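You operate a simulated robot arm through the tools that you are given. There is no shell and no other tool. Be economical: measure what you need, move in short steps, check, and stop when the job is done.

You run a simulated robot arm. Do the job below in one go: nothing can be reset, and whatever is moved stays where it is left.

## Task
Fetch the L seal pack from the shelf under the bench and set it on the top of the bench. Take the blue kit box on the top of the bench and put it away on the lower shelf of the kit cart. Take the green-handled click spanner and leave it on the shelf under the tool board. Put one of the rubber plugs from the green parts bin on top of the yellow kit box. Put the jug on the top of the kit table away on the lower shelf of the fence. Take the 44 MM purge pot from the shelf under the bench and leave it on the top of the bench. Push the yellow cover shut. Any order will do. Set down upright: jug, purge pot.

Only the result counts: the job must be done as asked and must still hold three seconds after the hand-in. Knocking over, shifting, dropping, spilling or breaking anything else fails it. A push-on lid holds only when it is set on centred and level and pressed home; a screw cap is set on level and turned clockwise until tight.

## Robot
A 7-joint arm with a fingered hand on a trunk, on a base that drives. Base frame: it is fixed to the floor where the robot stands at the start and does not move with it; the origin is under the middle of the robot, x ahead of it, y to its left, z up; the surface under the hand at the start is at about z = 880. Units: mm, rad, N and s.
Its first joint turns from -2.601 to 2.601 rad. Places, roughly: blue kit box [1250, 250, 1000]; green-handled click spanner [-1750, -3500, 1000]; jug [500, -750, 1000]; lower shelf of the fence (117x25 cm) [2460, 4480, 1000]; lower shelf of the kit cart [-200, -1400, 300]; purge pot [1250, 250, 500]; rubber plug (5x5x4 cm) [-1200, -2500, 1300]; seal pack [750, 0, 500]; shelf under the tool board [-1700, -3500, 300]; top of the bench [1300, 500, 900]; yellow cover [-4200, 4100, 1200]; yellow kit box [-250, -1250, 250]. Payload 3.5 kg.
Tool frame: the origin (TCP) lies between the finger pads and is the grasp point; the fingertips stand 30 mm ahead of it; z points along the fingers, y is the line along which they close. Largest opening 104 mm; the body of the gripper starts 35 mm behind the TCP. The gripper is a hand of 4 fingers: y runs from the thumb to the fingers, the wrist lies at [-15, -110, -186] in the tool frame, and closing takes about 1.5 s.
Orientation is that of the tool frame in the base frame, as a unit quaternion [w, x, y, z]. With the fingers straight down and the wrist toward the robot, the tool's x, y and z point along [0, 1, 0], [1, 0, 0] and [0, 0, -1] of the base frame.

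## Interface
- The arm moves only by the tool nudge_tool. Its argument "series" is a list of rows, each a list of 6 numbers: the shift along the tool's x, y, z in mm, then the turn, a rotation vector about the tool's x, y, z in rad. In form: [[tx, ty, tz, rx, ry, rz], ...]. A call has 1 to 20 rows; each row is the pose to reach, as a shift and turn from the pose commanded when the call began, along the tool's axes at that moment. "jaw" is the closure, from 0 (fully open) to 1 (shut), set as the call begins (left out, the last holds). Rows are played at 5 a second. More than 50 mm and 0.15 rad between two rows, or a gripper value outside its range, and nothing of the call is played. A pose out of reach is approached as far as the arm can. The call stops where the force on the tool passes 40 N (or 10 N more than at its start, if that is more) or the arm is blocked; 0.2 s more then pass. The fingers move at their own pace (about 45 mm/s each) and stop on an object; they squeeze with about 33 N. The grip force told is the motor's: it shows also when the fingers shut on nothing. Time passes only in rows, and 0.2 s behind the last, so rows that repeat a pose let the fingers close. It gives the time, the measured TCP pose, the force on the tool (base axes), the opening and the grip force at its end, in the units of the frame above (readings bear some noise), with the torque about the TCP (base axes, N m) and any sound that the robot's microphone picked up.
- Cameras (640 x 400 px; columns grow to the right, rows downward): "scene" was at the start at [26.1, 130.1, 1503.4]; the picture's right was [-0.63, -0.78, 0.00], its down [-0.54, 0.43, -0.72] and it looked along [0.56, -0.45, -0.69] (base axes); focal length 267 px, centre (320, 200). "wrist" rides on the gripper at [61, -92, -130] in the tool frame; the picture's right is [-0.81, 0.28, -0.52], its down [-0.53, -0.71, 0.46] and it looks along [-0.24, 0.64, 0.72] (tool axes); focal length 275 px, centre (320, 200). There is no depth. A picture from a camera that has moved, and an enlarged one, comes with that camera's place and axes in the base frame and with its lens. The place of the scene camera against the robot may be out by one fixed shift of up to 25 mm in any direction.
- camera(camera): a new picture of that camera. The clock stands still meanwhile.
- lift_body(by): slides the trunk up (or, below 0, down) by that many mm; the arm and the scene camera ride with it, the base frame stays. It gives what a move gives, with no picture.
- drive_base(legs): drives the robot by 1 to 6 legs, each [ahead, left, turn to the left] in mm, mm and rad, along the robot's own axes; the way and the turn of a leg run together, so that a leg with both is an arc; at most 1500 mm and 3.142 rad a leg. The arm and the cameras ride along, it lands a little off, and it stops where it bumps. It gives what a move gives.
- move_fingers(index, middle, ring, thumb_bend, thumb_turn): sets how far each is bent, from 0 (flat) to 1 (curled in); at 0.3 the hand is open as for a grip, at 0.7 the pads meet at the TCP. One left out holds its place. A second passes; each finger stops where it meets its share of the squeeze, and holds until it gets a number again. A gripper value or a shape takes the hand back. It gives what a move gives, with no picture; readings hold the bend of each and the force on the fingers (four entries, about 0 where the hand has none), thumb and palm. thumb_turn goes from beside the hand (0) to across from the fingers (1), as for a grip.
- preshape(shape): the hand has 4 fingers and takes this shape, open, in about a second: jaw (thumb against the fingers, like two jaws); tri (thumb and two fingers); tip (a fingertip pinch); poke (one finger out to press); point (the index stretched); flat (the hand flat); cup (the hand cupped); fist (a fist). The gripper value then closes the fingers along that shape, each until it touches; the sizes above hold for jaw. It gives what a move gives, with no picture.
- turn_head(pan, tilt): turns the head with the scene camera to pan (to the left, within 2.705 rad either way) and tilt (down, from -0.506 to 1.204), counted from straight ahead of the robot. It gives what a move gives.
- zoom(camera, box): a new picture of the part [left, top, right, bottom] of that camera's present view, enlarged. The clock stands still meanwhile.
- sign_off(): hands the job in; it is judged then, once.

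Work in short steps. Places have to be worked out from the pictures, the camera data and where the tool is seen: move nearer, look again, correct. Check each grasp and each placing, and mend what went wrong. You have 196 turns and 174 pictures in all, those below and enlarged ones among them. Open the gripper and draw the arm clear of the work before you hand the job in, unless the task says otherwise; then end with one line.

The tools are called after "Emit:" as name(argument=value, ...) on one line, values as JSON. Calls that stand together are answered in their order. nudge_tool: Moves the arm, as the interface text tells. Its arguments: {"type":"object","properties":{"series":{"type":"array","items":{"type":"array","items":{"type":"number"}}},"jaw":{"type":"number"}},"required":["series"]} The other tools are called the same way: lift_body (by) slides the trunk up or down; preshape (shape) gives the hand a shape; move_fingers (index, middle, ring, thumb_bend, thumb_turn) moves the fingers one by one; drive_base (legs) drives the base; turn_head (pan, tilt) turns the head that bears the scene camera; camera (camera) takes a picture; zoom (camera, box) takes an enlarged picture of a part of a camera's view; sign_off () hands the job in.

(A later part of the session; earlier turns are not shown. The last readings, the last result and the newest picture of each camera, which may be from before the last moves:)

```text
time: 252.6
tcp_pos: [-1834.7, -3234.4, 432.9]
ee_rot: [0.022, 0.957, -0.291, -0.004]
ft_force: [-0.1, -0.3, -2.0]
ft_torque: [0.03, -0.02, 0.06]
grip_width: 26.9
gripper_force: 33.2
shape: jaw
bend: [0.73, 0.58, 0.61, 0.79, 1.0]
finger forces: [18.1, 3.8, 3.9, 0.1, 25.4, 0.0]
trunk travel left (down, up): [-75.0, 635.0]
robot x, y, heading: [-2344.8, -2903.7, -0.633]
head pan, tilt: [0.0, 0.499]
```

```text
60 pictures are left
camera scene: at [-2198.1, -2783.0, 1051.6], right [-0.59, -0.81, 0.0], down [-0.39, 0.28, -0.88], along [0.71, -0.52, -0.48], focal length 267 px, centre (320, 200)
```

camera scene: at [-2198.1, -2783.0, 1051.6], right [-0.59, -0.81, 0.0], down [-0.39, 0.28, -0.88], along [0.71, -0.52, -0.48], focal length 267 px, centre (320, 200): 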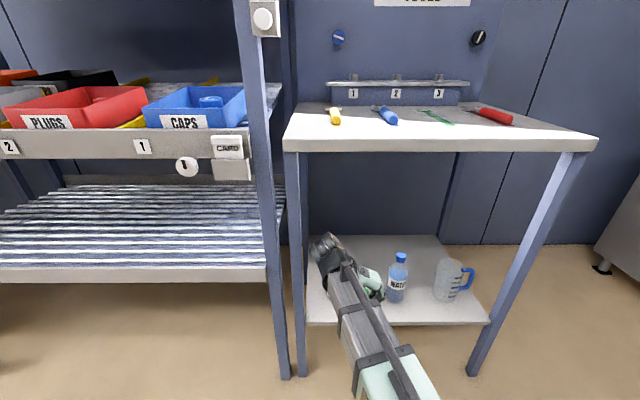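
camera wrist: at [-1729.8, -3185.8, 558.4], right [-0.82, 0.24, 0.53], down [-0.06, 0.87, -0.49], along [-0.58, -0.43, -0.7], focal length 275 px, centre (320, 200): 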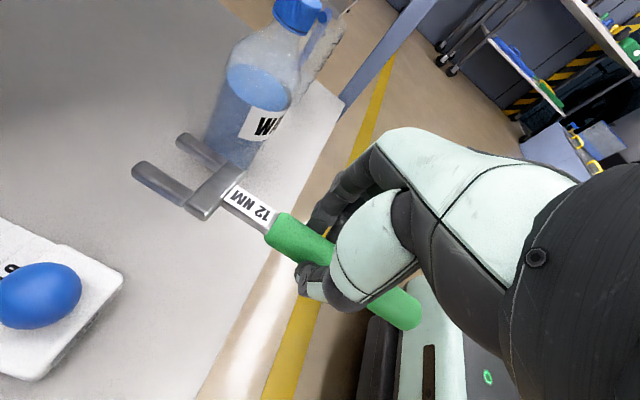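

Centred enough between card and bottle; I shift 10 left, go 150 forward, then down near the shelf.

Emit:
nudge_tool(series=[[0, -10, 0, 0, 0, 0], [40, -10, 0, 0, 0, 0], [80, -10, 0, 0, 0, 0], [120, -10, 0, 0, 0, 0], [152, -10, 0, 0, 0, 0], [152, -10, 30, 0, 0, 0], [152, -10, 50, 0, 0, 0]])

Emit:
camera(camera="wrist")

```text
time: 254.2
tcp_pos: [-1705.2, -3310.4, 379.6]
ee_rot: [0.023, 0.956, -0.291, -0.004]
ft_force: [1.1, 0.2, -1.1]
ft_torque: [0.03, -0.01, 0.02]
grip_width: 26.9
gripper_force: 33.1
shape: jaw
bend: [0.73, 0.58, 0.61, 0.79, 1.0]
finger forces: [18.1, 3.5, 3.8, 0.1, 25.3, 0.1]
trunk travel left (down, up): [-75.0, 635.0]
robot x, y, heading: [-2345.5, -2908.3, -0.638]
head pan, tilt: [0.0, 0.499]
```

```text
59 pictures are left
camera wrist: at [-1600.0, -3262.5, 505.8], right [-0.82, 0.24, 0.53], down [-0.06, 0.87, -0.49], along [-0.58, -0.43, -0.7], focal length 275 px, centre (320, 200)
```

wrist: 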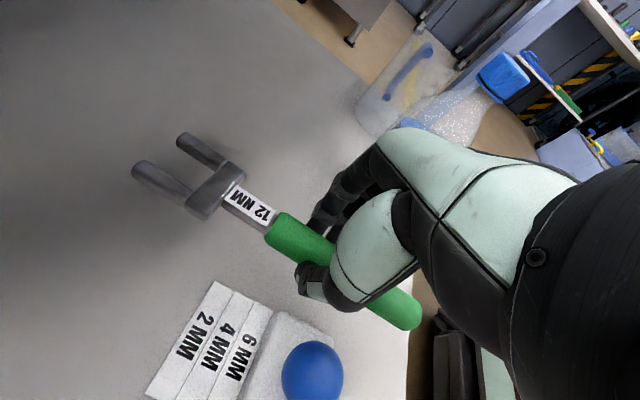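

All clear below. I lower to contact in small steps.

Emit:
nudge_tool(series=[[0, 0, 15, 0, 0, 0], [0, 0, 26, 0, 0, 0], [0, 0, 33, 0, 0, 0], [0, 0, 38, 0, 0, 0], [0, 0, 43, 0, 0, 0], [0, 0, 48, 0, 0, 0]])

Emit:
camera(camera="wrist")

```text
time: 255.6
tcp_pos: [-1703.7, -3312.4, 334.7]
ee_rot: [0.023, 0.957, -0.291, -0.003]
ft_force: [0.2, -0.9, -1.3]
ft_torque: [0.02, -0.01, -0.01]
grip_width: 26.9
gripper_force: 33.4
shape: jaw
bend: [0.73, 0.58, 0.61, 0.79, 1.0]
finger forces: [18.1, 3.6, 3.8, 0.0, 25.2, 0.0]
trunk travel left (down, up): [-75.0, 635.0]
robot x, y, heading: [-2339.0, -2904.0, -0.63]
head pan, tilt: [0.0, 0.499]
```

```text
58 pictures are left
camera wrist: at [-1599.2, -3265.3, 459.9], right [-0.82, 0.24, 0.53], down [-0.06, 0.87, -0.49], along [-0.58, -0.43, -0.7], focal length 275 px, centre (320, 200)
```

wrist: 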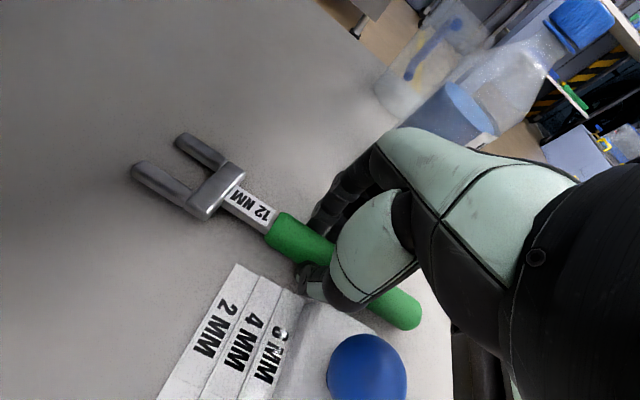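

Not in contact yet, and the thumb is close to the card's edge. I shift 12 right and continue down.

Emit:
nudge_tool(series=[[0, 12, 0, 0, 0, 0], [0, 12, 7, 0, 0, 0], [0, 12, 13, 0, 0, 0], [0, 12, 18, 0, 0, 0], [0, 12, 23, 0, 0, 0], [0, 12, 28, 0, 0, 0]])

Emit:
camera(camera="wrist")

```text
time: 256.4
tcp_pos: [-1711.3, -3324.8, 330.5]
ee_rot: [0.026, 0.956, -0.291, 0.0]
ft_force: [-2.7, 4.9, 28.0]
ft_torque: [0.08, 0.01, -0.03]
grip_width: 28.2
gripper_force: 33.3
shape: jaw
bend: [0.74, 0.58, 0.61, 0.79, 1.0]
finger forces: [20.0, 4.1, 4.0, 0.0, 36.0, 0.0]
trunk travel left (down, up): [-75.0, 635.0]
robot x, y, heading: [-2344.4, -2903.8, -0.632]
head pan, tilt: [0.0, 0.499]
stopped in row 4: the force on the tool passed its limit at 46 N (the readings are from after the stop); the commanded pose is now the measured one
```

```text
57 pictures are left
camera wrist: at [-1607.1, -3275.8, 455.7], right [-0.82, 0.25, 0.52], down [-0.05, 0.87, -0.5], along [-0.57, -0.44, -0.69], focal length 275 px, centre (320, 200)
```

wrist: 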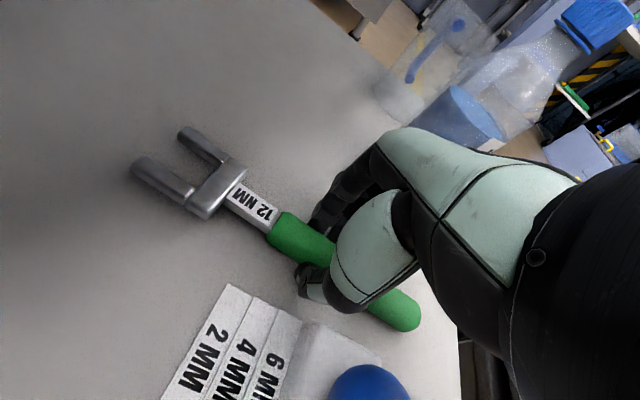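

Fingertips are on the shelf, just as when I picked it up. I open partway and rise.

Emit:
nudge_tool(series=[[0, 0, -2, 0, 0, 0], [0, 0, -2, 0, 0, 0], [0, 0, -2, 0, 0, 0], [0, 0, -2, 0, 0, 0], [0, 0, -25, 0, 0, 0], [0, 0, -60, 0, 0, 0], [0, 0, -100, 0, 0, 0]], jaw=0.4)

Emit:
camera(camera="wrist")

```text
time: 258.0
tcp_pos: [-1708.6, -3320.5, 423.7]
ee_rot: [0.025, 0.956, -0.291, -0.003]
ft_force: [-0.4, -0.9, -0.3]
ft_torque: [-0.02, -0.02, 0.04]
grip_width: 62.0
gripper_force: 0.1
shape: jaw
bend: [0.29, 0.41, 0.37, 0.65, 1.0]
finger forces: [0.0, 0.1, 0.0, 0.0, 0.0, 0.0]
trunk travel left (down, up): [-75.0, 635.0]
robot x, y, heading: [-2343.6, -2907.2, -0.636]
head pan, tilt: [0.0, 0.499]
```

```text
56 pictures are left
camera wrist: at [-1604.6, -3272.2, 550.9], right [-0.82, 0.25, 0.52], down [-0.06, 0.87, -0.49], along [-0.58, -0.43, -0.69], focal length 275 px, centre (320, 200)
```

wrist: 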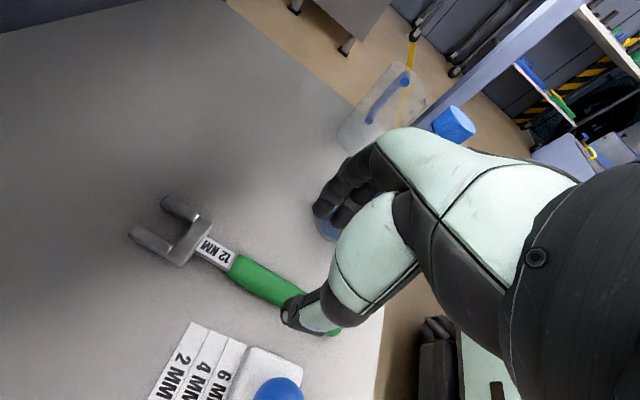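

The spanner rests on the shelf. I close the hand a bit, shift left 10 and draw back, then back the base out and undo the yaw.

Emit:
nudge_tool(series=[[0, -6, -5, 0, 0, 0], [0, -12, -10, 0, 0, 0], [0, -12, -10, 0, 0, 0], [0, -12, -10, 0, 0, 0], [-40, -12, -10, 0, 0, 0], [-80, -12, -10, 0, 0, 0], [-120, -12, -10, 0, 0, 0], [-150, -12, -10, 0, 0, 0]], jaw=0.8)

Emit:
drive_base(legs=[[-260, 0, 0]])

Emit:
nudge_tool(series=[[0, 0, 0, 0, 0, -0.14], [0, 0, 0, 0, 0, -0.28], [0, 0, 0, 0, 0, -0.42], [0, 0, 0, 0, 0, -0.56], [0, 0, 0, 0, 0, -0.7], [0, 0, 0, 0, 0, -0.84], [0, 0, 0, 0, 0, -0.98], [0, 0, 0, 0, 0, -1.12], [0, 0, 0, 0, 0, -1.26], [0, 0, 0, 0, 0, -1.4], [0, 0, 0, 0, 0, -1.5], [0, 0, 0, 0, 0, -1.57]], jaw=0)

Emit:
camera(camera="scene")

```text
time: 259.8
tcp_pos: [-1827.0, -3227.4, 435.6]
ee_rot: [0.025, 0.957, -0.291, -0.002]
ft_force: [-0.2, 0.1, 0.4]
ft_torque: [-0.01, -0.01, -0.05]
grip_width: 21.0
gripper_force: 0.2
shape: jaw
bend: [0.73, 0.59, 0.57, 0.74, 1.0]
finger forces: [0.0, 0.0, 0.1, 0.0, 0.0, 0.0]
trunk travel left (down, up): [-75.0, 635.0]
robot x, y, heading: [-2340.9, -2903.7, -0.633]
head pan, tilt: [0.0, 0.499]
```

```text
time: 261.7
tcp_pos: [-2037.9, -3075.2, 436.0]
ee_rot: [0.025, 0.955, -0.294, -0.003]
ft_force: [0.5, 0.0, -0.7]
ft_torque: [0.0, 0.02, 0.05]
grip_width: 21.1
gripper_force: 0.1
shape: jaw
bend: [0.73, 0.59, 0.57, 0.74, 1.0]
finger forces: [0.0, 0.1, 0.1, 0.0, 0.0, 0.0]
trunk travel left (down, up): [-75.0, 635.0]
robot x, y, heading: [-2554.6, -2747.0, -0.641]
head pan, tilt: [0.0, 0.499]
```

```text
time: 264.3
tcp_pos: [-2037.8, -3074.0, 434.5]
ee_rot: [0.016, 0.883, 0.469, -0.02]
ft_force: [0.5, -0.9, -1.1]
ft_torque: [-0.04, 0.0, -0.01]
grip_width: 103.5
gripper_force: 0.1
shape: jaw
bend: [0.3, 0.3, 0.3, 0.3, 0.98]
finger forces: [0.0, 0.0, 0.0, 0.0, 0.0, 0.0]
trunk travel left (down, up): [-75.0, 635.0]
robot x, y, heading: [-2553.6, -2744.6, -0.635]
head pan, tilt: [0.0, 0.499]
```

```text
55 pictures are left
camera scene: at [-2407.1, -2629.1, 1051.6], right [-0.6, -0.8, 0.0], down [-0.38, 0.29, -0.88], along [0.71, -0.52, -0.48], focal length 267 px, centre (320, 200)
```

scene: 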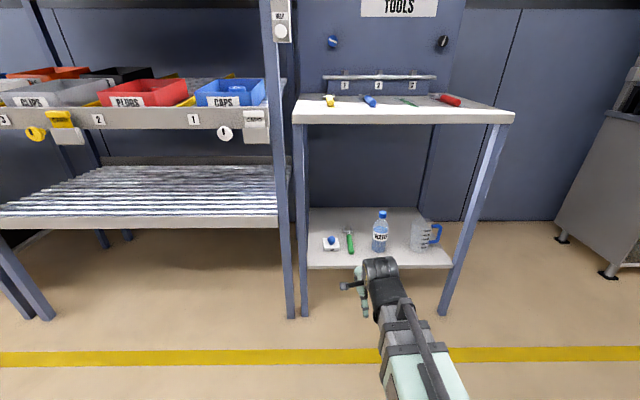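

The spanner is on the shelf and nothing else moved. Next the jug: I raise the trunk and drive back along the lane to the kit table.

Emit:
lift_body(by=400)

Emit:
lift_body(by=230)

Emit:
drive_base(legs=[[80, 0, 0], [0, 950, 0], [-250, 0, 0], [0, 1250, -0.02], [0, 1200, -0.02]])

Emit:
turn_head(pan=0.0, tilt=0.6)

Emit:
camera(camera="scene")

```text
time: 268.1
tcp_pos: [-2039.1, -3074.1, 835.3]
ee_rot: [0.015, 0.883, 0.468, -0.02]
ft_force: [-0.4, 0.7, -0.7]
ft_torque: [0.02, 0.01, -0.01]
grip_width: 103.7
gripper_force: 0.0
shape: jaw
bend: [0.3, 0.3, 0.3, 0.3, 0.98]
finger forces: [0.0, 0.0, 0.0, 0.0, 0.0, 0.1]
trunk travel left (down, up): [-475.0, 235.0]
robot x, y, heading: [-2552.9, -2749.6, -0.64]
head pan, tilt: [0.0, 0.499]
```

```text
time: 270.5
tcp_pos: [-2038.2, -3074.3, 1065.5]
ee_rot: [0.015, 0.883, 0.468, -0.019]
ft_force: [-0.4, -0.7, 0.3]
ft_torque: [-0.01, 0.05, -0.02]
grip_width: 104.0
gripper_force: 0.1
shape: jaw
bend: [0.3, 0.3, 0.3, 0.3, 0.98]
finger forces: [0.0, 0.1, 0.0, 0.0, 0.1, 0.0]
trunk travel left (down, up): [-705.0, 5.0]
robot x, y, heading: [-2552.1, -2749.5, -0.637]
head pan, tilt: [0.0, 0.499]
```

```text
time: 289.0
tcp_pos: [-162.8, -311.7, 1065.0]
ee_rot: [0.015, 0.89, 0.455, -0.021]
ft_force: [0.1, 0.4, -0.1]
ft_torque: [0.03, 0.03, 0.0]
grip_width: 103.8
gripper_force: 0.0
shape: jaw
bend: [0.3, 0.3, 0.3, 0.3, 0.98]
finger forces: [0.0, 0.0, 0.0, 0.1, 0.0, 0.0]
trunk travel left (down, up): [-705.0, 5.0]
robot x, y, heading: [-667.7, 26.2, -0.668]
head pan, tilt: [0.0, 0.499]
```

```text
time: 289.6
tcp_pos: [-162.1, -311.0, 1065.1]
ee_rot: [0.015, 0.89, 0.455, -0.02]
ft_force: [-0.4, 0.1, -0.5]
ft_torque: [-0.03, 0.02, -0.02]
grip_width: 103.8
gripper_force: 0.0
shape: jaw
bend: [0.3, 0.3, 0.3, 0.3, 0.98]
finger forces: [0.0, 0.0, 0.0, 0.1, 0.1, 0.0]
trunk travel left (down, up): [-705.0, 5.0]
robot x, y, heading: [-668.2, 27.9, -0.665]
head pan, tilt: [0.0, 0.6]
```

```text
54 pictures are left
camera scene: at [-521.1, 145.6, 1672.5], right [-0.62, -0.79, 0.0], down [-0.44, 0.35, -0.83], along [0.65, -0.51, -0.56], focal length 267 px, centre (320, 200)
```

scene: 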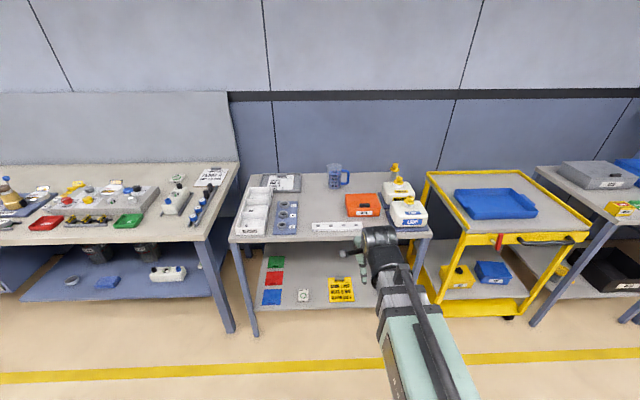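

I zoom on the jug.

Emit:
zoom(camera="scene", box=[290, 145, 390, 235])

```text
4.44 times, centred on (340, 190) of scene
camera zoom: at [-521.1, 145.6, 1672.5], right [-0.62, -0.79, 0.0], down [-0.44, 0.35, -0.83], along [0.65, -0.51, -0.56], focal length 1185 px, centre (231, 244)
```

zoom: 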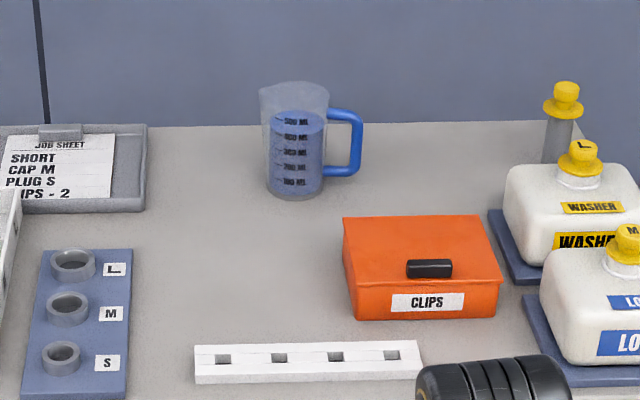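

The jug holds liquid, ~85 mm wide at the rim, handle to the right, rim near z 1016, centre about (449, -718). I raise the hand, drive ahead 450 with 40 left and look from above.

Emit:
nudge_tool(series=[[0, 0, -40, 0, 0, 0], [0, 0, -80, 0, 0, 0]])

Emit:
drive_base(legs=[[450, 40, 0]])

Emit:
camera(camera="wrist")

```text
time: 290.2
tcp_pos: [-160.8, -308.8, 1147.5]
ee_rot: [0.014, 0.89, 0.455, -0.02]
ft_force: [0.0, 0.4, 0.6]
ft_torque: [-0.01, 0.02, 0.0]
grip_width: 103.6
gripper_force: 0.1
shape: jaw
bend: [0.3, 0.3, 0.3, 0.3, 0.98]
finger forces: [0.0, 0.0, 0.0, 0.0, 0.0, 0.0]
trunk travel left (down, up): [-705.0, 5.0]
robot x, y, heading: [-664.5, 27.3, -0.668]
head pan, tilt: [0.0, 0.6]
```

```text
time: 293.0
tcp_pos: [214.0, -553.3, 1147.4]
ee_rot: [0.015, 0.891, 0.454, -0.02]
ft_force: [0.8, 0.1, 0.8]
ft_torque: [0.03, 0.02, -0.02]
grip_width: 103.9
gripper_force: 0.1
shape: jaw
bend: [0.3, 0.3, 0.3, 0.3, 0.98]
finger forces: [0.0, 0.1, 0.1, 0.0, 0.0, 0.0]
trunk travel left (down, up): [-705.0, 5.0]
robot x, y, heading: [-285.9, -211.1, -0.67]
head pan, tilt: [0.0, 0.6]
```

```text
52 pictures are left
camera wrist: at [178.5, -444.5, 1273.5], right [-0.24, -0.79, 0.56], down [-0.9, -0.03, -0.43], along [0.36, -0.61, -0.71], focal length 275 px, centre (320, 200)
```

wrist: 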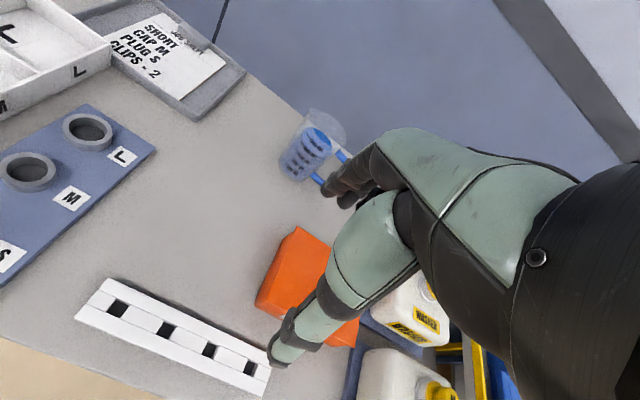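

The jug stands at about (443, -727). I level the hand, advance to 45 mm short of it at height, opening the fingers wider, and look again.

Emit:
nudge_tool(series=[[0, 0, 0, 0, 0.049, 0], [0, 48, 0, 0, 0.049, 0], [0, 96, 0, 0, 0.049, 0], [-2, 144, 0, 0, 0.049, 0], [-4, 192, 0, 0, 0.049, 0], [-6, 240, 0, 0, 0.049, 0]])

Emit:
move_fingers(index=0.15, middle=0.15, ring=0.15, thumb_bend=0.15, thumb_turn=1)

Emit:
camera(camera="wrist")

```text
time: 294.4
tcp_pos: [403.8, -701.4, 1149.9]
ee_rot: [0.005, 0.891, 0.454, 0.002]
ft_force: [-0.1, 0.6, 0.6]
ft_torque: [-0.03, 0.01, -0.01]
grip_width: 103.7
gripper_force: 0.0
shape: jaw
bend: [0.3, 0.3, 0.3, 0.3, 0.98]
finger forces: [0.0, 0.0, 0.0, 0.0, 0.0, 0.1]
trunk travel left (down, up): [-705.0, 5.0]
robot x, y, heading: [-291.5, -218.2, -0.668]
head pan, tilt: [0.0, 0.6]
```

```text
time: 295.4
tcp_pos: [402.3, -700.6, 1149.9]
ee_rot: [0.005, 0.891, 0.454, 0.002]
ft_force: [-0.5, 0.3, -0.1]
ft_torque: [0.01, -0.01, 0.0]
grip_width: 136.2
gripper_force: 0.1
shape: fingers
bend: [0.15, 0.15, 0.15, 0.15, 0.96]
finger forces: [0.0, 0.0, 0.0, 0.0, 0.0, 0.1]
trunk travel left (down, up): [-705.0, 5.0]
robot x, y, heading: [-290.9, -216.2, -0.664]
head pan, tilt: [0.0, 0.6]
```

```text
51 pictures are left
camera wrist: at [363.3, -596.2, 1278.5], right [-0.26, -0.81, 0.52], down [-0.89, -0.01, -0.46], along [0.38, -0.58, -0.72], focal length 275 px, centre (320, 200)
```

wrist: 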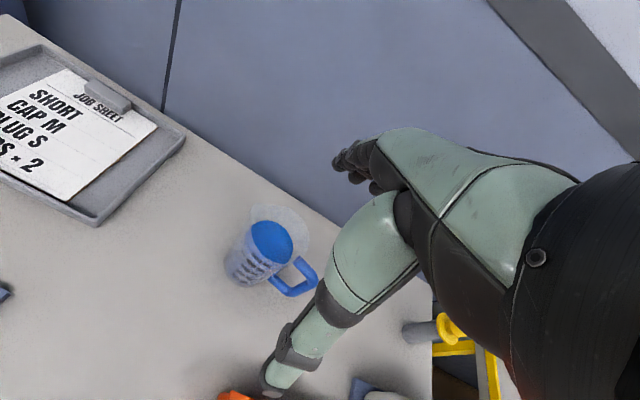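

Jug axis at (457, -741), 67 mm further. I move over it and descend to TCP z 988, then close gently.

Emit:
nudge_tool(series=[[0, 34, 0, 0, 0, 0], [0, 67, 0, 0, 0, 0], [0, 67, 45, 0, 0, 0], [0, 67, 90, 0, 0, 0], [0, 67, 125, 0, 0, 0]])

Emit:
camera(camera="wrist")

```text
time: 296.6
tcp_pos: [458.2, -738.0, 1026.5]
ee_rot: [0.004, 0.891, 0.454, 0.002]
ft_force: [0.3, 1.0, 0.4]
ft_torque: [0.01, 0.02, 0.02]
grip_width: 136.0
gripper_force: 0.0
shape: fingers
bend: [0.15, 0.15, 0.15, 0.15, 0.96]
finger forces: [0.1, 0.0, 0.0, 0.0, 0.0, 0.0]
trunk travel left (down, up): [-705.0, 5.0]
robot x, y, heading: [-290.8, -217.3, -0.669]
head pan, tilt: [0.0, 0.6]
```

```text
50 pictures are left
camera wrist: at [419.5, -634.4, 1155.4], right [-0.26, -0.81, 0.52], down [-0.89, -0.02, -0.46], along [0.38, -0.58, -0.72], focal length 275 px, centre (320, 200)
```

wrist: 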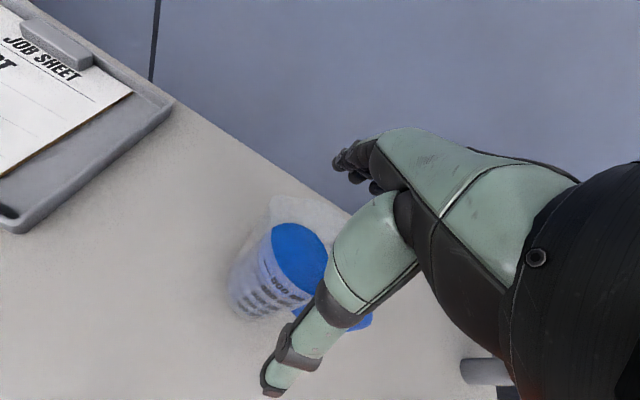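

Aligned. I descend the last 40 mm and close by moving the fingers.

Emit:
nudge_tool(series=[[0, 0, 15, 0, 0, 0], [0, 0, 30, 0, 0, 0], [0, 0, 38, 0, 0, 0]])

Emit:
move_fingers(index=0.55, middle=0.55, ring=0.55, thumb_bend=0.55)

Emit:
camera(camera="wrist")

```text
time: 297.4
tcp_pos: [459.7, -741.0, 986.7]
ee_rot: [0.005, 0.891, 0.454, 0.002]
ft_force: [0.0, 0.0, -0.2]
ft_torque: [0.04, 0.02, 0.01]
grip_width: 136.0
gripper_force: 0.1
shape: fingers
bend: [0.15, 0.15, 0.15, 0.15, 0.96]
finger forces: [0.0, 0.0, 0.1, 0.0, 0.0, 0.0]
trunk travel left (down, up): [-705.0, 5.0]
robot x, y, heading: [-295.9, -215.8, -0.667]
head pan, tilt: [0.0, 0.6]
```

```text
time: 298.4
tcp_pos: [460.3, -739.7, 987.8]
ee_rot: [0.006, 0.891, 0.454, 0.003]
ft_force: [3.0, -1.6, 4.0]
ft_torque: [-0.39, -0.37, 0.03]
grip_width: 70.6
gripper_force: 19.1
shape: fingers
bend: [0.47, 0.46, 0.47, 0.42, 0.98]
finger forces: [6.2, 8.2, 5.9, 0.0, 18.6, 0.1]
trunk travel left (down, up): [-705.0, 5.0]
robot x, y, heading: [-291.5, -216.6, -0.666]
head pan, tilt: [0.0, 0.6]
```

```text
49 pictures are left
camera wrist: at [421.1, -635.9, 1117.5], right [-0.26, -0.81, 0.52], down [-0.89, -0.02, -0.46], along [0.38, -0.58, -0.72], focal length 275 px, centre (320, 200)
```

wrist: 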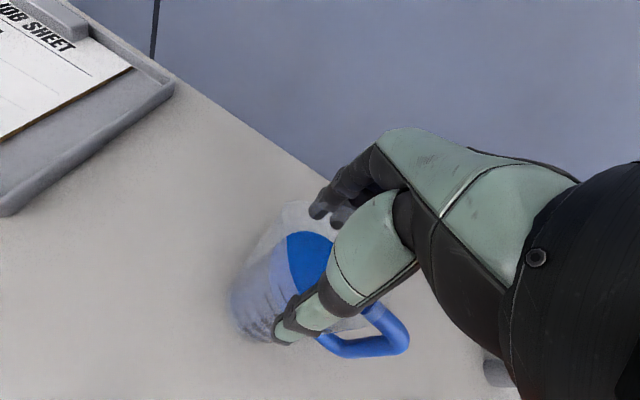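

Balanced grip at 71 mm. I firm it with the jaw command, then lift 30 mm slowly.

Emit:
nudge_tool(series=[[0, 0, 0, 0, 0, 0], [0, 0, 0, 0, 0, 0], [0, 0, 0, 0, 0, 0], [0, 0, -5, 0, 0, 0], [0, 0, -12, 0, 0, 0], [0, 0, -20, 0, 0, 0], [0, 0, -30, 0, 0, 0]], jaw=1)

Emit:
camera(camera="wrist")

```text
time: 300.0
tcp_pos: [460.6, -739.9, 1017.4]
ee_rot: [0.004, 0.891, 0.454, 0.002]
ft_force: [0.2, 0.8, -4.1]
ft_torque: [0.06, -0.05, -0.01]
grip_width: 68.5
gripper_force: 33.3
shape: jaw
bend: [0.73, 0.36, 0.34, 0.62, 0.99]
finger forces: [15.0, 9.2, 4.2, 0.0, 28.4, 0.1]
trunk travel left (down, up): [-705.0, 5.0]
robot x, y, heading: [-292.4, -217.5, -0.667]
head pan, tilt: [0.0, 0.6]
```

```text
48 pictures are left
camera wrist: at [421.3, -636.1, 1147.2], right [-0.26, -0.81, 0.52], down [-0.89, -0.01, -0.46], along [0.38, -0.58, -0.72], focal length 275 px, centre (320, 200)
```

wrist: 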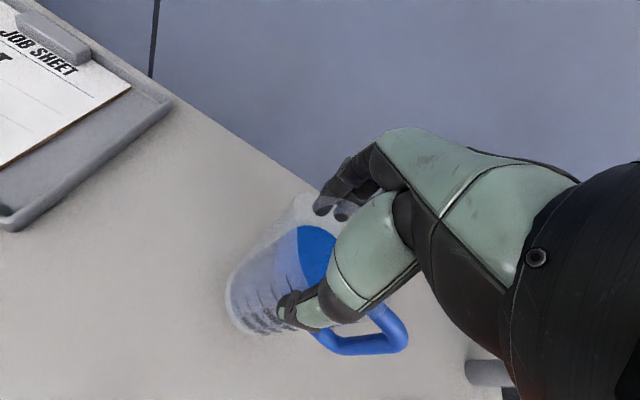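

The jug is held. I lift it higher, draw it in and back away from the table.

Emit:
nudge_tool(series=[[0, 0, -30, 0, 0, 0], [0, 0, -60, 0, 0, 0], [0, 0, -90, 0, 0, 0], [0, 0, -120, 0, 0, 0], [0, -40, -130, 0, 0, 0], [0, -80, -130, 0, 0, 0], [0, -120, -130, 0, 0, 0], [0, -160, -130, 0, 0, 0], [0, -200, -130, 0, 0, 0]])

Emit:
drive_base(legs=[[-400, 0, 0]])

Emit:
drive_base(legs=[[0, 1250, -0.02], [0, 1250, -0.02]])

Emit:
turn_head(pan=1.5, tilt=0.4)

Emit:
camera(camera="scene")

```text
time: 302.0
tcp_pos: [296.0, -618.3, 1145.7]
ee_rot: [0.003, 0.891, 0.454, 0.003]
ft_force: [0.0, 1.0, -4.1]
ft_torque: [0.08, -0.02, 0.02]
grip_width: 68.5
gripper_force: 32.4
shape: jaw
bend: [0.73, 0.36, 0.34, 0.62, 0.98]
finger forces: [15.0, 9.4, 4.5, 0.0, 28.5, 0.0]
trunk travel left (down, up): [-705.0, 5.0]
robot x, y, heading: [-293.1, -218.5, -0.665]
head pan, tilt: [0.0, 0.6]
```

```text
time: 304.5
tcp_pos: [-22.2, -366.5, 1146.2]
ee_rot: [0.004, 0.89, 0.456, 0.003]
ft_force: [-0.9, 0.1, -5.3]
ft_torque: [0.04, -0.05, 0.01]
grip_width: 68.5
gripper_force: 33.0
shape: jaw
bend: [0.73, 0.36, 0.34, 0.62, 0.98]
finger forces: [14.7, 9.4, 4.5, 0.1, 28.5, 0.1]
trunk travel left (down, up): [-705.0, 5.0]
robot x, y, heading: [-613.1, 32.8, -0.668]
head pan, tilt: [0.0, 0.6]
```

```text
time: 316.7
tcp_pos: [1530.9, 1574.9, 1145.8]
ee_rot: [0.005, 0.894, 0.448, 0.001]
ft_force: [0.1, 0.3, -4.8]
ft_torque: [0.08, -0.06, 0.01]
grip_width: 68.1
gripper_force: 33.1
shape: jaw
bend: [0.73, 0.36, 0.34, 0.62, 0.98]
finger forces: [14.7, 9.3, 4.6, 0.1, 28.3, 0.0]
trunk travel left (down, up): [-705.0, 5.0]
robot x, y, heading: [949.9, 1986.6, -0.679]
head pan, tilt: [0.0, 0.6]
```

```text
time: 318.3
tcp_pos: [1530.8, 1575.1, 1146.3]
ee_rot: [0.004, 0.894, 0.448, 0.002]
ft_force: [0.0, -0.3, -5.5]
ft_torque: [0.06, -0.03, 0.01]
grip_width: 68.3
gripper_force: 32.5
shape: jaw
bend: [0.73, 0.36, 0.34, 0.62, 0.98]
finger forces: [14.7, 9.4, 4.6, 0.0, 28.4, 0.0]
trunk travel left (down, up): [-705.0, 5.0]
robot x, y, heading: [949.2, 1985.0, -0.685]
head pan, tilt: [1.499, 0.4]
```

```text
47 pictures are left
camera scene: at [1091.7, 2224.8, 1690.7], right [0.73, -0.69, 0.0], down [-0.27, -0.28, -0.92], along [0.63, 0.67, -0.39], focal length 267 px, centre (320, 200)
```

scene: 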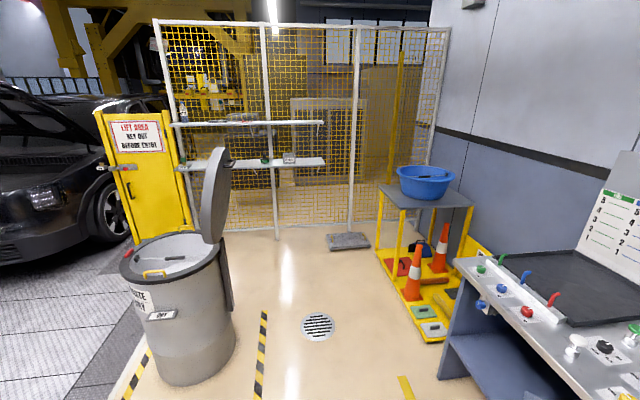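

The fence shelves face along the lane; the right end of the lower shelf is free. I turn left to face the fence and drive forward part of the way.

Emit:
drive_base(legs=[[0, 0, 1.62], [1200, -150, 0]])

Emit:
turn_head(pan=0.1, tilt=0.4)

Emit:
camera(camera="scene")

```text
time: 328.4
tcp_pos: [2154.2, 3480.0, 1145.4]
ee_rot: [0.002, 0.287, 0.958, 0.004]
ft_force: [-0.3, 0.0, -4.0]
ft_torque: [0.0, 0.05, -0.03]
grip_width: 67.0
gripper_force: 33.3
shape: jaw
bend: [0.73, 0.36, 0.34, 0.63, 0.98]
finger forces: [14.8, 9.1, 4.5, 0.0, 27.2, 0.0]
trunk travel left (down, up): [-705.0, 5.0]
robot x, y, heading: [1783.7, 2873.6, 0.946]
head pan, tilt: [1.499, 0.4]
```

```text
time: 329.9
tcp_pos: [2154.5, 3479.2, 1144.8]
ee_rot: [0.001, 0.286, 0.958, 0.003]
ft_force: [0.8, 0.2, -4.8]
ft_torque: [0.04, 0.08, -0.02]
grip_width: 67.2
gripper_force: 33.1
shape: jaw
bend: [0.73, 0.36, 0.34, 0.63, 0.98]
finger forces: [14.7, 9.0, 4.3, 0.0, 27.3, 0.1]
trunk travel left (down, up): [-705.0, 5.0]
robot x, y, heading: [1779.6, 2872.1, 0.945]
head pan, tilt: [0.099, 0.4]
```

```text
46 pictures are left
camera scene: at [1668.9, 3028.1, 1690.7], right [0.87, -0.5, 0.0], down [-0.19, -0.34, -0.92], along [0.46, 0.8, -0.39], focal length 267 px, centre (320, 200)
```

scene: 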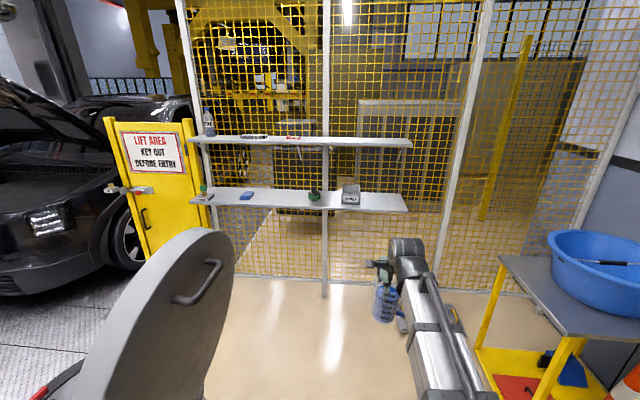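

The right end of the lower shelf is free, near (2810, 4180). I drive closer, 620 ahead and 120 right, and check with both cameras.

Emit:
drive_base(legs=[[620, -120, 0]])

Emit:
camera(camera="wrist")

Emit:
camera(camera="scene")

```text
time: 333.5
tcp_pos: [2605.4, 3928.4, 1144.9]
ee_rot: [0.001, 0.281, 0.96, 0.004]
ft_force: [0.8, 0.7, -5.3]
ft_torque: [0.03, 0.05, 0.02]
grip_width: 66.9
gripper_force: 32.7
shape: jaw
bend: [0.73, 0.36, 0.34, 0.63, 0.98]
finger forces: [14.8, 9.1, 4.4, 0.0, 27.3, 0.0]
trunk travel left (down, up): [-705.0, 5.0]
robot x, y, heading: [2240.8, 3317.7, 0.959]
head pan, tilt: [0.099, 0.4]
```

```text
45 pictures are left
camera wrist: at [2504.8, 3882.4, 1274.2], right [0.83, -0.21, 0.52], down [0.07, -0.88, -0.46], along [0.56, 0.42, -0.72], focal length 275 px, centre (320, 200)
```

wrist: 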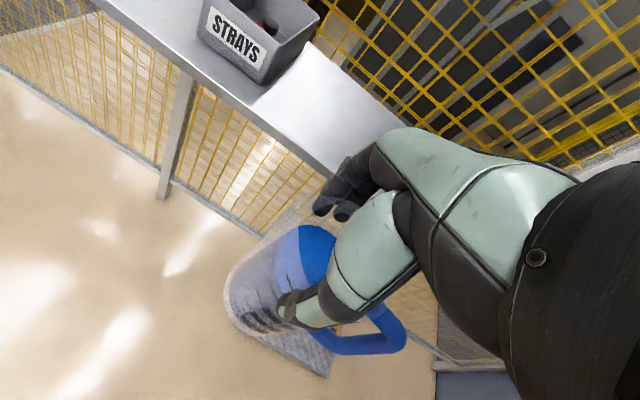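

```text
44 pictures are left
camera scene: at [2127.3, 3470.1, 1690.7], right [0.87, -0.49, 0.0], down [-0.19, -0.34, -0.92], along [0.45, 0.8, -0.39], focal length 267 px, centre (320, 200)
```

scene: 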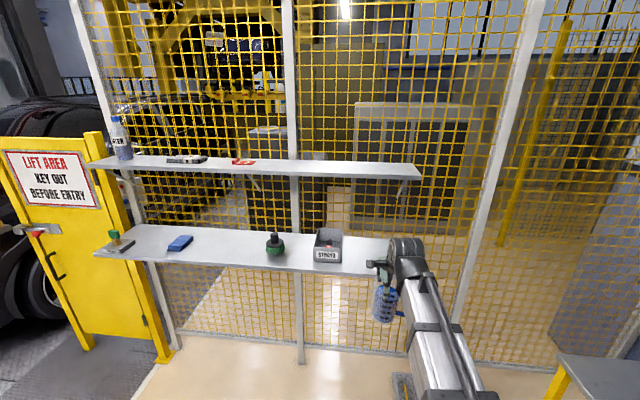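

Shelf z is about 1010–1030 and the upper shelf is much shallower, so the hand has room above. I raise 25, drive 190 ahead and check.

Emit:
nudge_tool(series=[[0, 0, -25, 0, 0, 0]])

Emit:
drive_base(legs=[[190, 12, 0]])

Emit:
camera(camera="wrist")

```text
time: 333.9
tcp_pos: [2605.5, 3927.7, 1170.8]
ee_rot: [0.001, 0.281, 0.96, 0.003]
ft_force: [-0.3, 0.3, -4.9]
ft_torque: [0.03, 0.08, 0.01]
grip_width: 67.3
gripper_force: 33.1
shape: jaw
bend: [0.73, 0.36, 0.34, 0.63, 0.98]
finger forces: [14.8, 9.1, 4.4, 0.0, 27.4, 0.1]
trunk travel left (down, up): [-705.0, 5.0]
robot x, y, heading: [2241.1, 3316.0, 0.964]
head pan, tilt: [0.099, 0.4]
```

```text
time: 335.4
tcp_pos: [2700.2, 4086.1, 1170.0]
ee_rot: [0.001, 0.28, 0.96, 0.003]
ft_force: [-0.4, -0.4, -4.9]
ft_torque: [-0.01, 0.06, -0.02]
grip_width: 66.9
gripper_force: 32.9
shape: jaw
bend: [0.73, 0.36, 0.34, 0.63, 0.98]
finger forces: [14.7, 9.2, 4.5, 0.0, 27.3, 0.0]
trunk travel left (down, up): [-705.0, 5.0]
robot x, y, heading: [2339.8, 3477.3, 0.956]
head pan, tilt: [0.099, 0.4]
```

```text
43 pictures are left
camera wrist: at [2599.8, 4040.6, 1300.0], right [0.83, -0.21, 0.52], down [0.07, -0.89, -0.46], along [0.56, 0.42, -0.72], focal length 275 px, centre (320, 200)
```

wrist: 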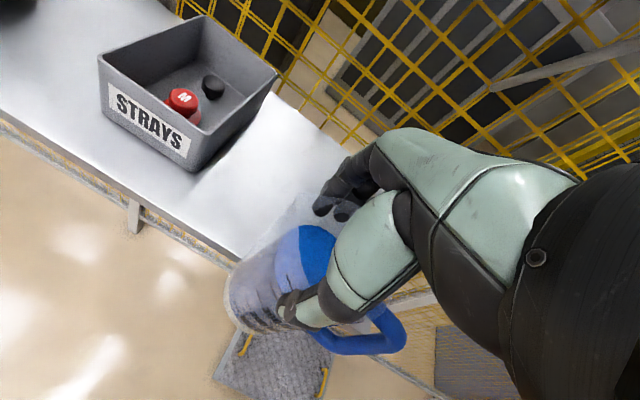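

The spot is clear. I extend 112 forward over the shelf and lower to contact gently.

Emit:
nudge_tool(series=[[2, 38, 0, 0, 0, 0], [4, 76, 0, 0, 0, 0], [6, 112, 0, 0, 0, 0], [6, 112, 20, 0, 0, 0], [6, 112, 32, 0, 0, 0]])

Emit:
camera(camera="wrist")

Emit:
zoom(camera="scene", box=[260, 120, 480, 300])

```text
time: 336.6
tcp_pos: [2756.1, 4181.2, 1141.5]
ee_rot: [0.001, 0.281, 0.96, 0.004]
ft_force: [-0.6, -0.5, -5.0]
ft_torque: [0.01, 0.03, 0.02]
grip_width: 67.0
gripper_force: 33.4
shape: jaw
bend: [0.73, 0.36, 0.34, 0.63, 0.98]
finger forces: [14.5, 9.3, 4.7, 0.0, 27.7, 0.0]
trunk travel left (down, up): [-705.0, 5.0]
robot x, y, heading: [2336.2, 3471.7, 0.961]
head pan, tilt: [0.099, 0.4]
```

```text
42 pictures are left
camera wrist: at [2655.4, 4136.9, 1270.5], right [0.83, -0.21, 0.52], down [0.07, -0.88, -0.46], along [0.56, 0.42, -0.72], focal length 275 px, centre (320, 200)
```

wrist: 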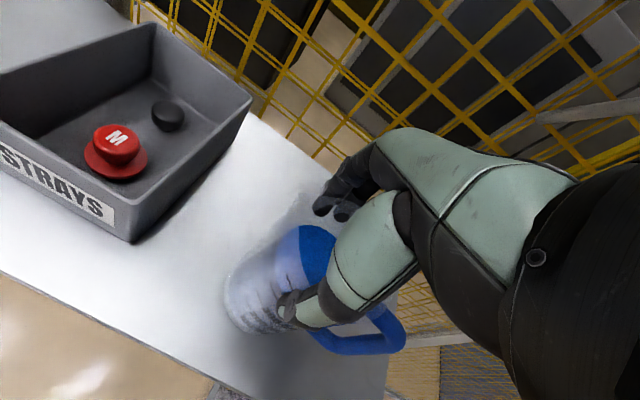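

```text
2.22 times, centred on (370, 210) of scene
camera zoom: at [2222.3, 3627.6, 1690.7], right [0.87, -0.49, 0.0], down [-0.19, -0.34, -0.92], along [0.45, 0.8, -0.39], focal length 592 px, centre (209, 178)
```

zoom: 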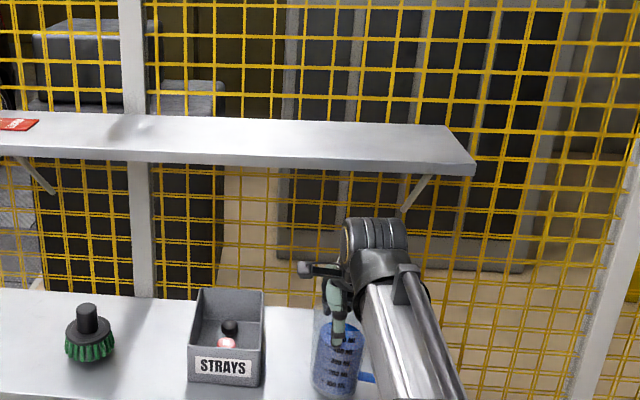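

The jug's base is well over the shelf. I lower in small steps to contact.

Emit:
nudge_tool(series=[[8, 0, 6, 0, 0, 0], [8, 0, 11, 0, 0, 0], [8, 0, 16, 0, 0, 0], [8, 0, 20, 0, 0, 0], [8, 0, 24, 0, 0, 0], [8, 0, 28, 0, 0, 0], [8, 0, 32, 0, 0, 0]])

```text
time: 337.6
tcp_pos: [2746.1, 4188.2, 1127.8]
ee_rot: [0.001, 0.279, 0.96, 0.009]
ft_force: [-4.8, 0.5, 22.9]
ft_torque: [0.02, 0.11, 0.11]
grip_width: 64.1
gripper_force: 33.1
shape: jaw
bend: [0.74, 0.36, 0.34, 0.66, 0.97]
finger forces: [15.6, 9.8, 5.3, 0.1, 30.4, 0.0]
trunk travel left (down, up): [-705.0, 5.0]
robot x, y, heading: [2333.1, 3476.8, 0.963]
head pan, tilt: [0.099, 0.4]
stopped in row 5: the force on the tool passed its limit at 45 N (the readings are from after the stop); the commanded pose is now the measured one
```

Set down (torque near zero, so level). I ease off and open the fingers, then rise straight.

Emit:
nudge_tool(series=[[0, 0, -2, 0, 0, 0], [0, 0, -2, 0, 0, 0]])

Emit:
move_fingers(index=0.15, middle=0.15, ring=0.15, thumb_bend=0.15, thumb_turn=1)

Emit:
nudge_tool(series=[[0, 0, -30, 0, 0, 0], [0, 0, -65, 0, 0, 0], [0, 0, -100, 0, 0, 0]])

Emit:
camera(camera="wrist")

```text
time: 338.2
tcp_pos: [2747.4, 4188.7, 1128.3]
ee_rot: [0.002, 0.28, 0.96, 0.008]
ft_force: [-5.2, 4.4, 20.2]
ft_torque: [0.1, 0.09, 0.14]
grip_width: 64.0
gripper_force: 32.9
shape: jaw
bend: [0.74, 0.36, 0.34, 0.66, 0.97]
finger forces: [16.4, 10.2, 5.2, 0.0, 30.5, 0.0]
trunk travel left (down, up): [-705.0, 5.0]
robot x, y, heading: [2336.7, 3476.0, 0.957]
head pan, tilt: [0.099, 0.4]
```

```text
time: 339.2
tcp_pos: [2749.4, 4189.2, 1125.2]
ee_rot: [0.001, 0.28, 0.96, 0.006]
ft_force: [0.4, -0.7, 0.9]
ft_torque: [0.01, -0.01, 0.0]
grip_width: 135.9
gripper_force: 0.0
shape: fingers
bend: [0.15, 0.15, 0.15, 0.15, 0.96]
finger forces: [0.1, 0.1, 0.1, 0.0, 0.0, 0.0]
trunk travel left (down, up): [-705.0, 5.0]
robot x, y, heading: [2335.9, 3472.2, 0.964]
head pan, tilt: [0.099, 0.4]
```

```text
time: 340.0
tcp_pos: [2746.2, 4186.5, 1227.4]
ee_rot: [0.001, 0.281, 0.96, 0.008]
ft_force: [0.7, -0.5, 0.2]
ft_torque: [0.02, -0.01, 0.03]
grip_width: 135.9
gripper_force: 0.1
shape: fingers
bend: [0.15, 0.15, 0.15, 0.15, 0.96]
finger forces: [0.1, 0.0, 0.0, 0.0, 0.0, 0.1]
trunk travel left (down, up): [-705.0, 5.0]
robot x, y, heading: [2333.5, 3474.2, 0.957]
head pan, tilt: [0.099, 0.4]
```

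```text
40 pictures are left
camera wrist: at [2644.0, 4140.0, 1355.0], right [0.83, -0.21, 0.52], down [0.07, -0.88, -0.47], along [0.56, 0.42, -0.72], focal length 275 px, centre (320, 200)
```

wrist: 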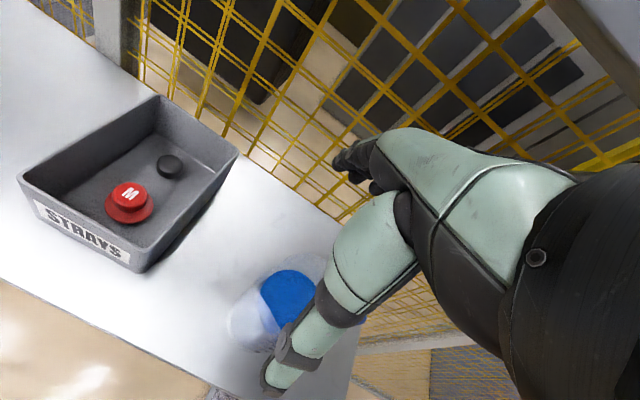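

The jug stands on the fence's lower shelf. I back away along the lane, turn to face the bench, and go for the 44 MM pot.

Emit:
nudge_tool(series=[[0, -20, -20, 0, 0, 0], [0, -50, -20, 0, 0, 0]])

Emit:
drive_base(legs=[[-1000, 0, 0], [-950, 0, 0], [0, 280, 0], [0, 0, -1.62], [0, -1150, 0]])

Emit:
preshape(shape="jaw")

Emit:
turn_head(pan=0.0, tilt=0.55)

Emit:
camera(camera="scene")

```text
time: 340.6
tcp_pos: [2718.7, 4141.0, 1243.7]
ee_rot: [0.001, 0.281, 0.96, 0.007]
ft_force: [0.5, 0.0, 0.7]
ft_torque: [0.0, -0.05, 0.01]
grip_width: 135.8
gripper_force: 0.0
shape: fingers
bend: [0.15, 0.15, 0.15, 0.15, 0.96]
finger forces: [0.1, 0.1, 0.0, 0.0, 0.0, 0.0]
trunk travel left (down, up): [-705.0, 5.0]
robot x, y, heading: [2334.9, 3476.7, 0.96]
head pan, tilt: [0.099, 0.4]
```

```text
time: 361.3
tcp_pos: [1000.3, 687.9, 1242.6]
ee_rot: [0.005, 0.879, 0.477, 0.004]
ft_force: [0.1, 1.1, 1.5]
ft_torque: [0.04, 0.0, 0.0]
grip_width: 135.8
gripper_force: 0.1
shape: fingers
bend: [0.15, 0.15, 0.15, 0.15, 0.96]
finger forces: [0.0, 0.0, 0.0, 0.0, 0.0, 0.1]
trunk travel left (down, up): [-705.0, 5.0]
robot x, y, heading: [332.5, 1077.6, -0.617]
head pan, tilt: [0.099, 0.4]
```

```text
time: 362.2
tcp_pos: [999.1, 687.4, 1243.6]
ee_rot: [0.006, 0.879, 0.477, 0.004]
ft_force: [-0.4, 0.1, 0.4]
ft_torque: [0.0, -0.01, 0.02]
grip_width: 103.9
gripper_force: 0.1
shape: jaw
bend: [0.3, 0.3, 0.3, 0.3, 0.97]
finger forces: [0.0, 0.0, 0.0, 0.0, 0.0, 0.1]
trunk travel left (down, up): [-705.0, 5.0]
robot x, y, heading: [337.4, 1075.8, -0.618]
head pan, tilt: [0.099, 0.4]
```

```text
time: 362.9
tcp_pos: [999.8, 688.5, 1244.1]
ee_rot: [0.006, 0.879, 0.477, 0.004]
ft_force: [-0.9, -1.0, 0.0]
ft_torque: [-0.03, -0.01, -0.01]
grip_width: 104.2
gripper_force: 0.1
shape: jaw
bend: [0.3, 0.3, 0.3, 0.3, 0.97]
finger forces: [0.1, 0.1, 0.1, 0.1, 0.0, 0.0]
trunk travel left (down, up): [-705.0, 5.0]
robot x, y, heading: [336.6, 1074.9, -0.618]
head pan, tilt: [0.0, 0.55]
```

```text
39 pictures are left
camera scene: at [477.1, 1201.3, 1677.1], right [-0.58, -0.82, 0.0], down [-0.43, 0.3, -0.85], along [0.7, -0.49, -0.52], focal length 267 px, centre (320, 200)
```

scene: 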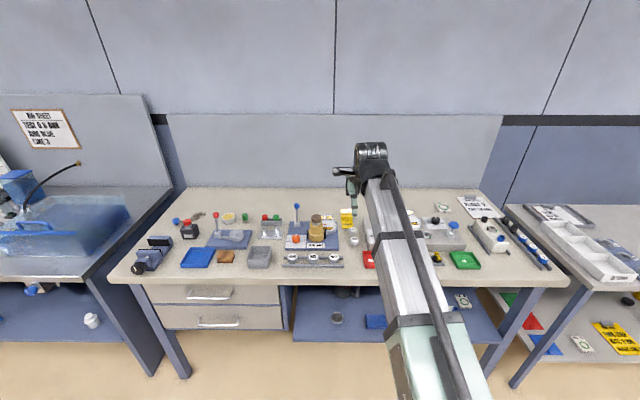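

I back off, lower the trunk, and look closely at the 44 MM pot.

Emit:
drive_base(legs=[[-330, 0, -0.03]])

Emit:
lift_body(by=-400)

Emit:
lift_body(by=-300)

Emit:
turn_head(pan=0.05, tilt=0.35)

Emit:
zoom(camera="scene", box=[190, 110, 410, 290])

```text
time: 365.0
tcp_pos: [727.3, 863.7, 1244.4]
ee_rot: [0.006, 0.884, 0.467, 0.004]
ft_force: [0.2, -0.2, 0.4]
ft_torque: [-0.02, -0.02, -0.01]
grip_width: 104.2
gripper_force: 0.1
shape: jaw
bend: [0.3, 0.3, 0.3, 0.3, 0.97]
finger forces: [0.0, 0.1, 0.0, 0.0, 0.0, 0.1]
trunk travel left (down, up): [-705.0, 5.0]
robot x, y, heading: [71.6, 1267.7, -0.636]
head pan, tilt: [0.0, 0.55]
```

```text
time: 368.9
tcp_pos: [728.5, 861.8, 843.2]
ee_rot: [0.006, 0.885, 0.466, 0.004]
ft_force: [-0.7, -0.4, 0.0]
ft_torque: [-0.03, 0.01, 0.01]
grip_width: 104.0
gripper_force: 0.1
shape: jaw
bend: [0.3, 0.3, 0.3, 0.3, 0.97]
finger forces: [0.1, 0.1, 0.0, 0.0, 0.1, 0.0]
trunk travel left (down, up): [-305.0, 405.0]
robot x, y, heading: [70.3, 1268.1, -0.641]
head pan, tilt: [0.0, 0.55]
```

```text
time: 371.9
tcp_pos: [727.3, 863.5, 542.6]
ee_rot: [0.006, 0.885, 0.466, 0.004]
ft_force: [0.1, -0.1, 0.7]
ft_torque: [-0.02, -0.02, -0.03]
grip_width: 104.1
gripper_force: 0.0
shape: jaw
bend: [0.3, 0.3, 0.3, 0.3, 0.97]
finger forces: [0.0, 0.0, 0.0, 0.0, 0.1, 0.1]
trunk travel left (down, up): [-5.0, 705.0]
robot x, y, heading: [70.6, 1265.8, -0.641]
head pan, tilt: [0.0, 0.55]
```

```text
time: 372.6
tcp_pos: [728.9, 862.9, 543.3]
ee_rot: [0.005, 0.884, 0.467, 0.004]
ft_force: [0.7, -0.1, -0.3]
ft_torque: [0.01, -0.03, 0.01]
grip_width: 104.0
gripper_force: 0.1
shape: jaw
bend: [0.3, 0.3, 0.3, 0.3, 0.97]
finger forces: [0.0, 0.0, 0.1, 0.1, 0.0, 0.0]
trunk travel left (down, up): [-5.0, 705.0]
robot x, y, heading: [72.6, 1267.7, -0.645]
head pan, tilt: [0.051, 0.351]
```

```text
2.22 times, centred on (300, 200) of scene
camera zoom: at [222.6, 1391.2, 995.2], right [-0.56, -0.83, 0.0], down [-0.29, 0.19, -0.94], along [0.78, -0.52, -0.34], focal length 592 px, centre (364, 200)
```

zoom: 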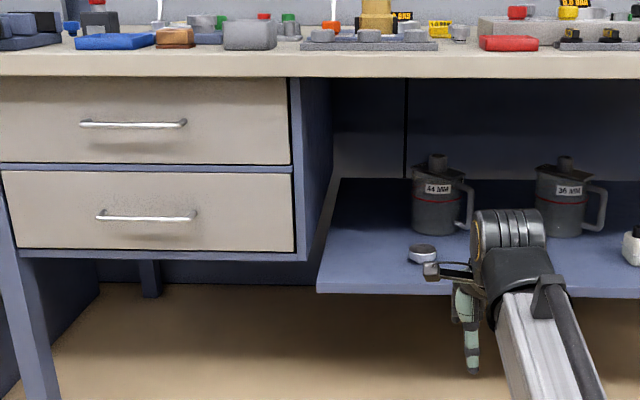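

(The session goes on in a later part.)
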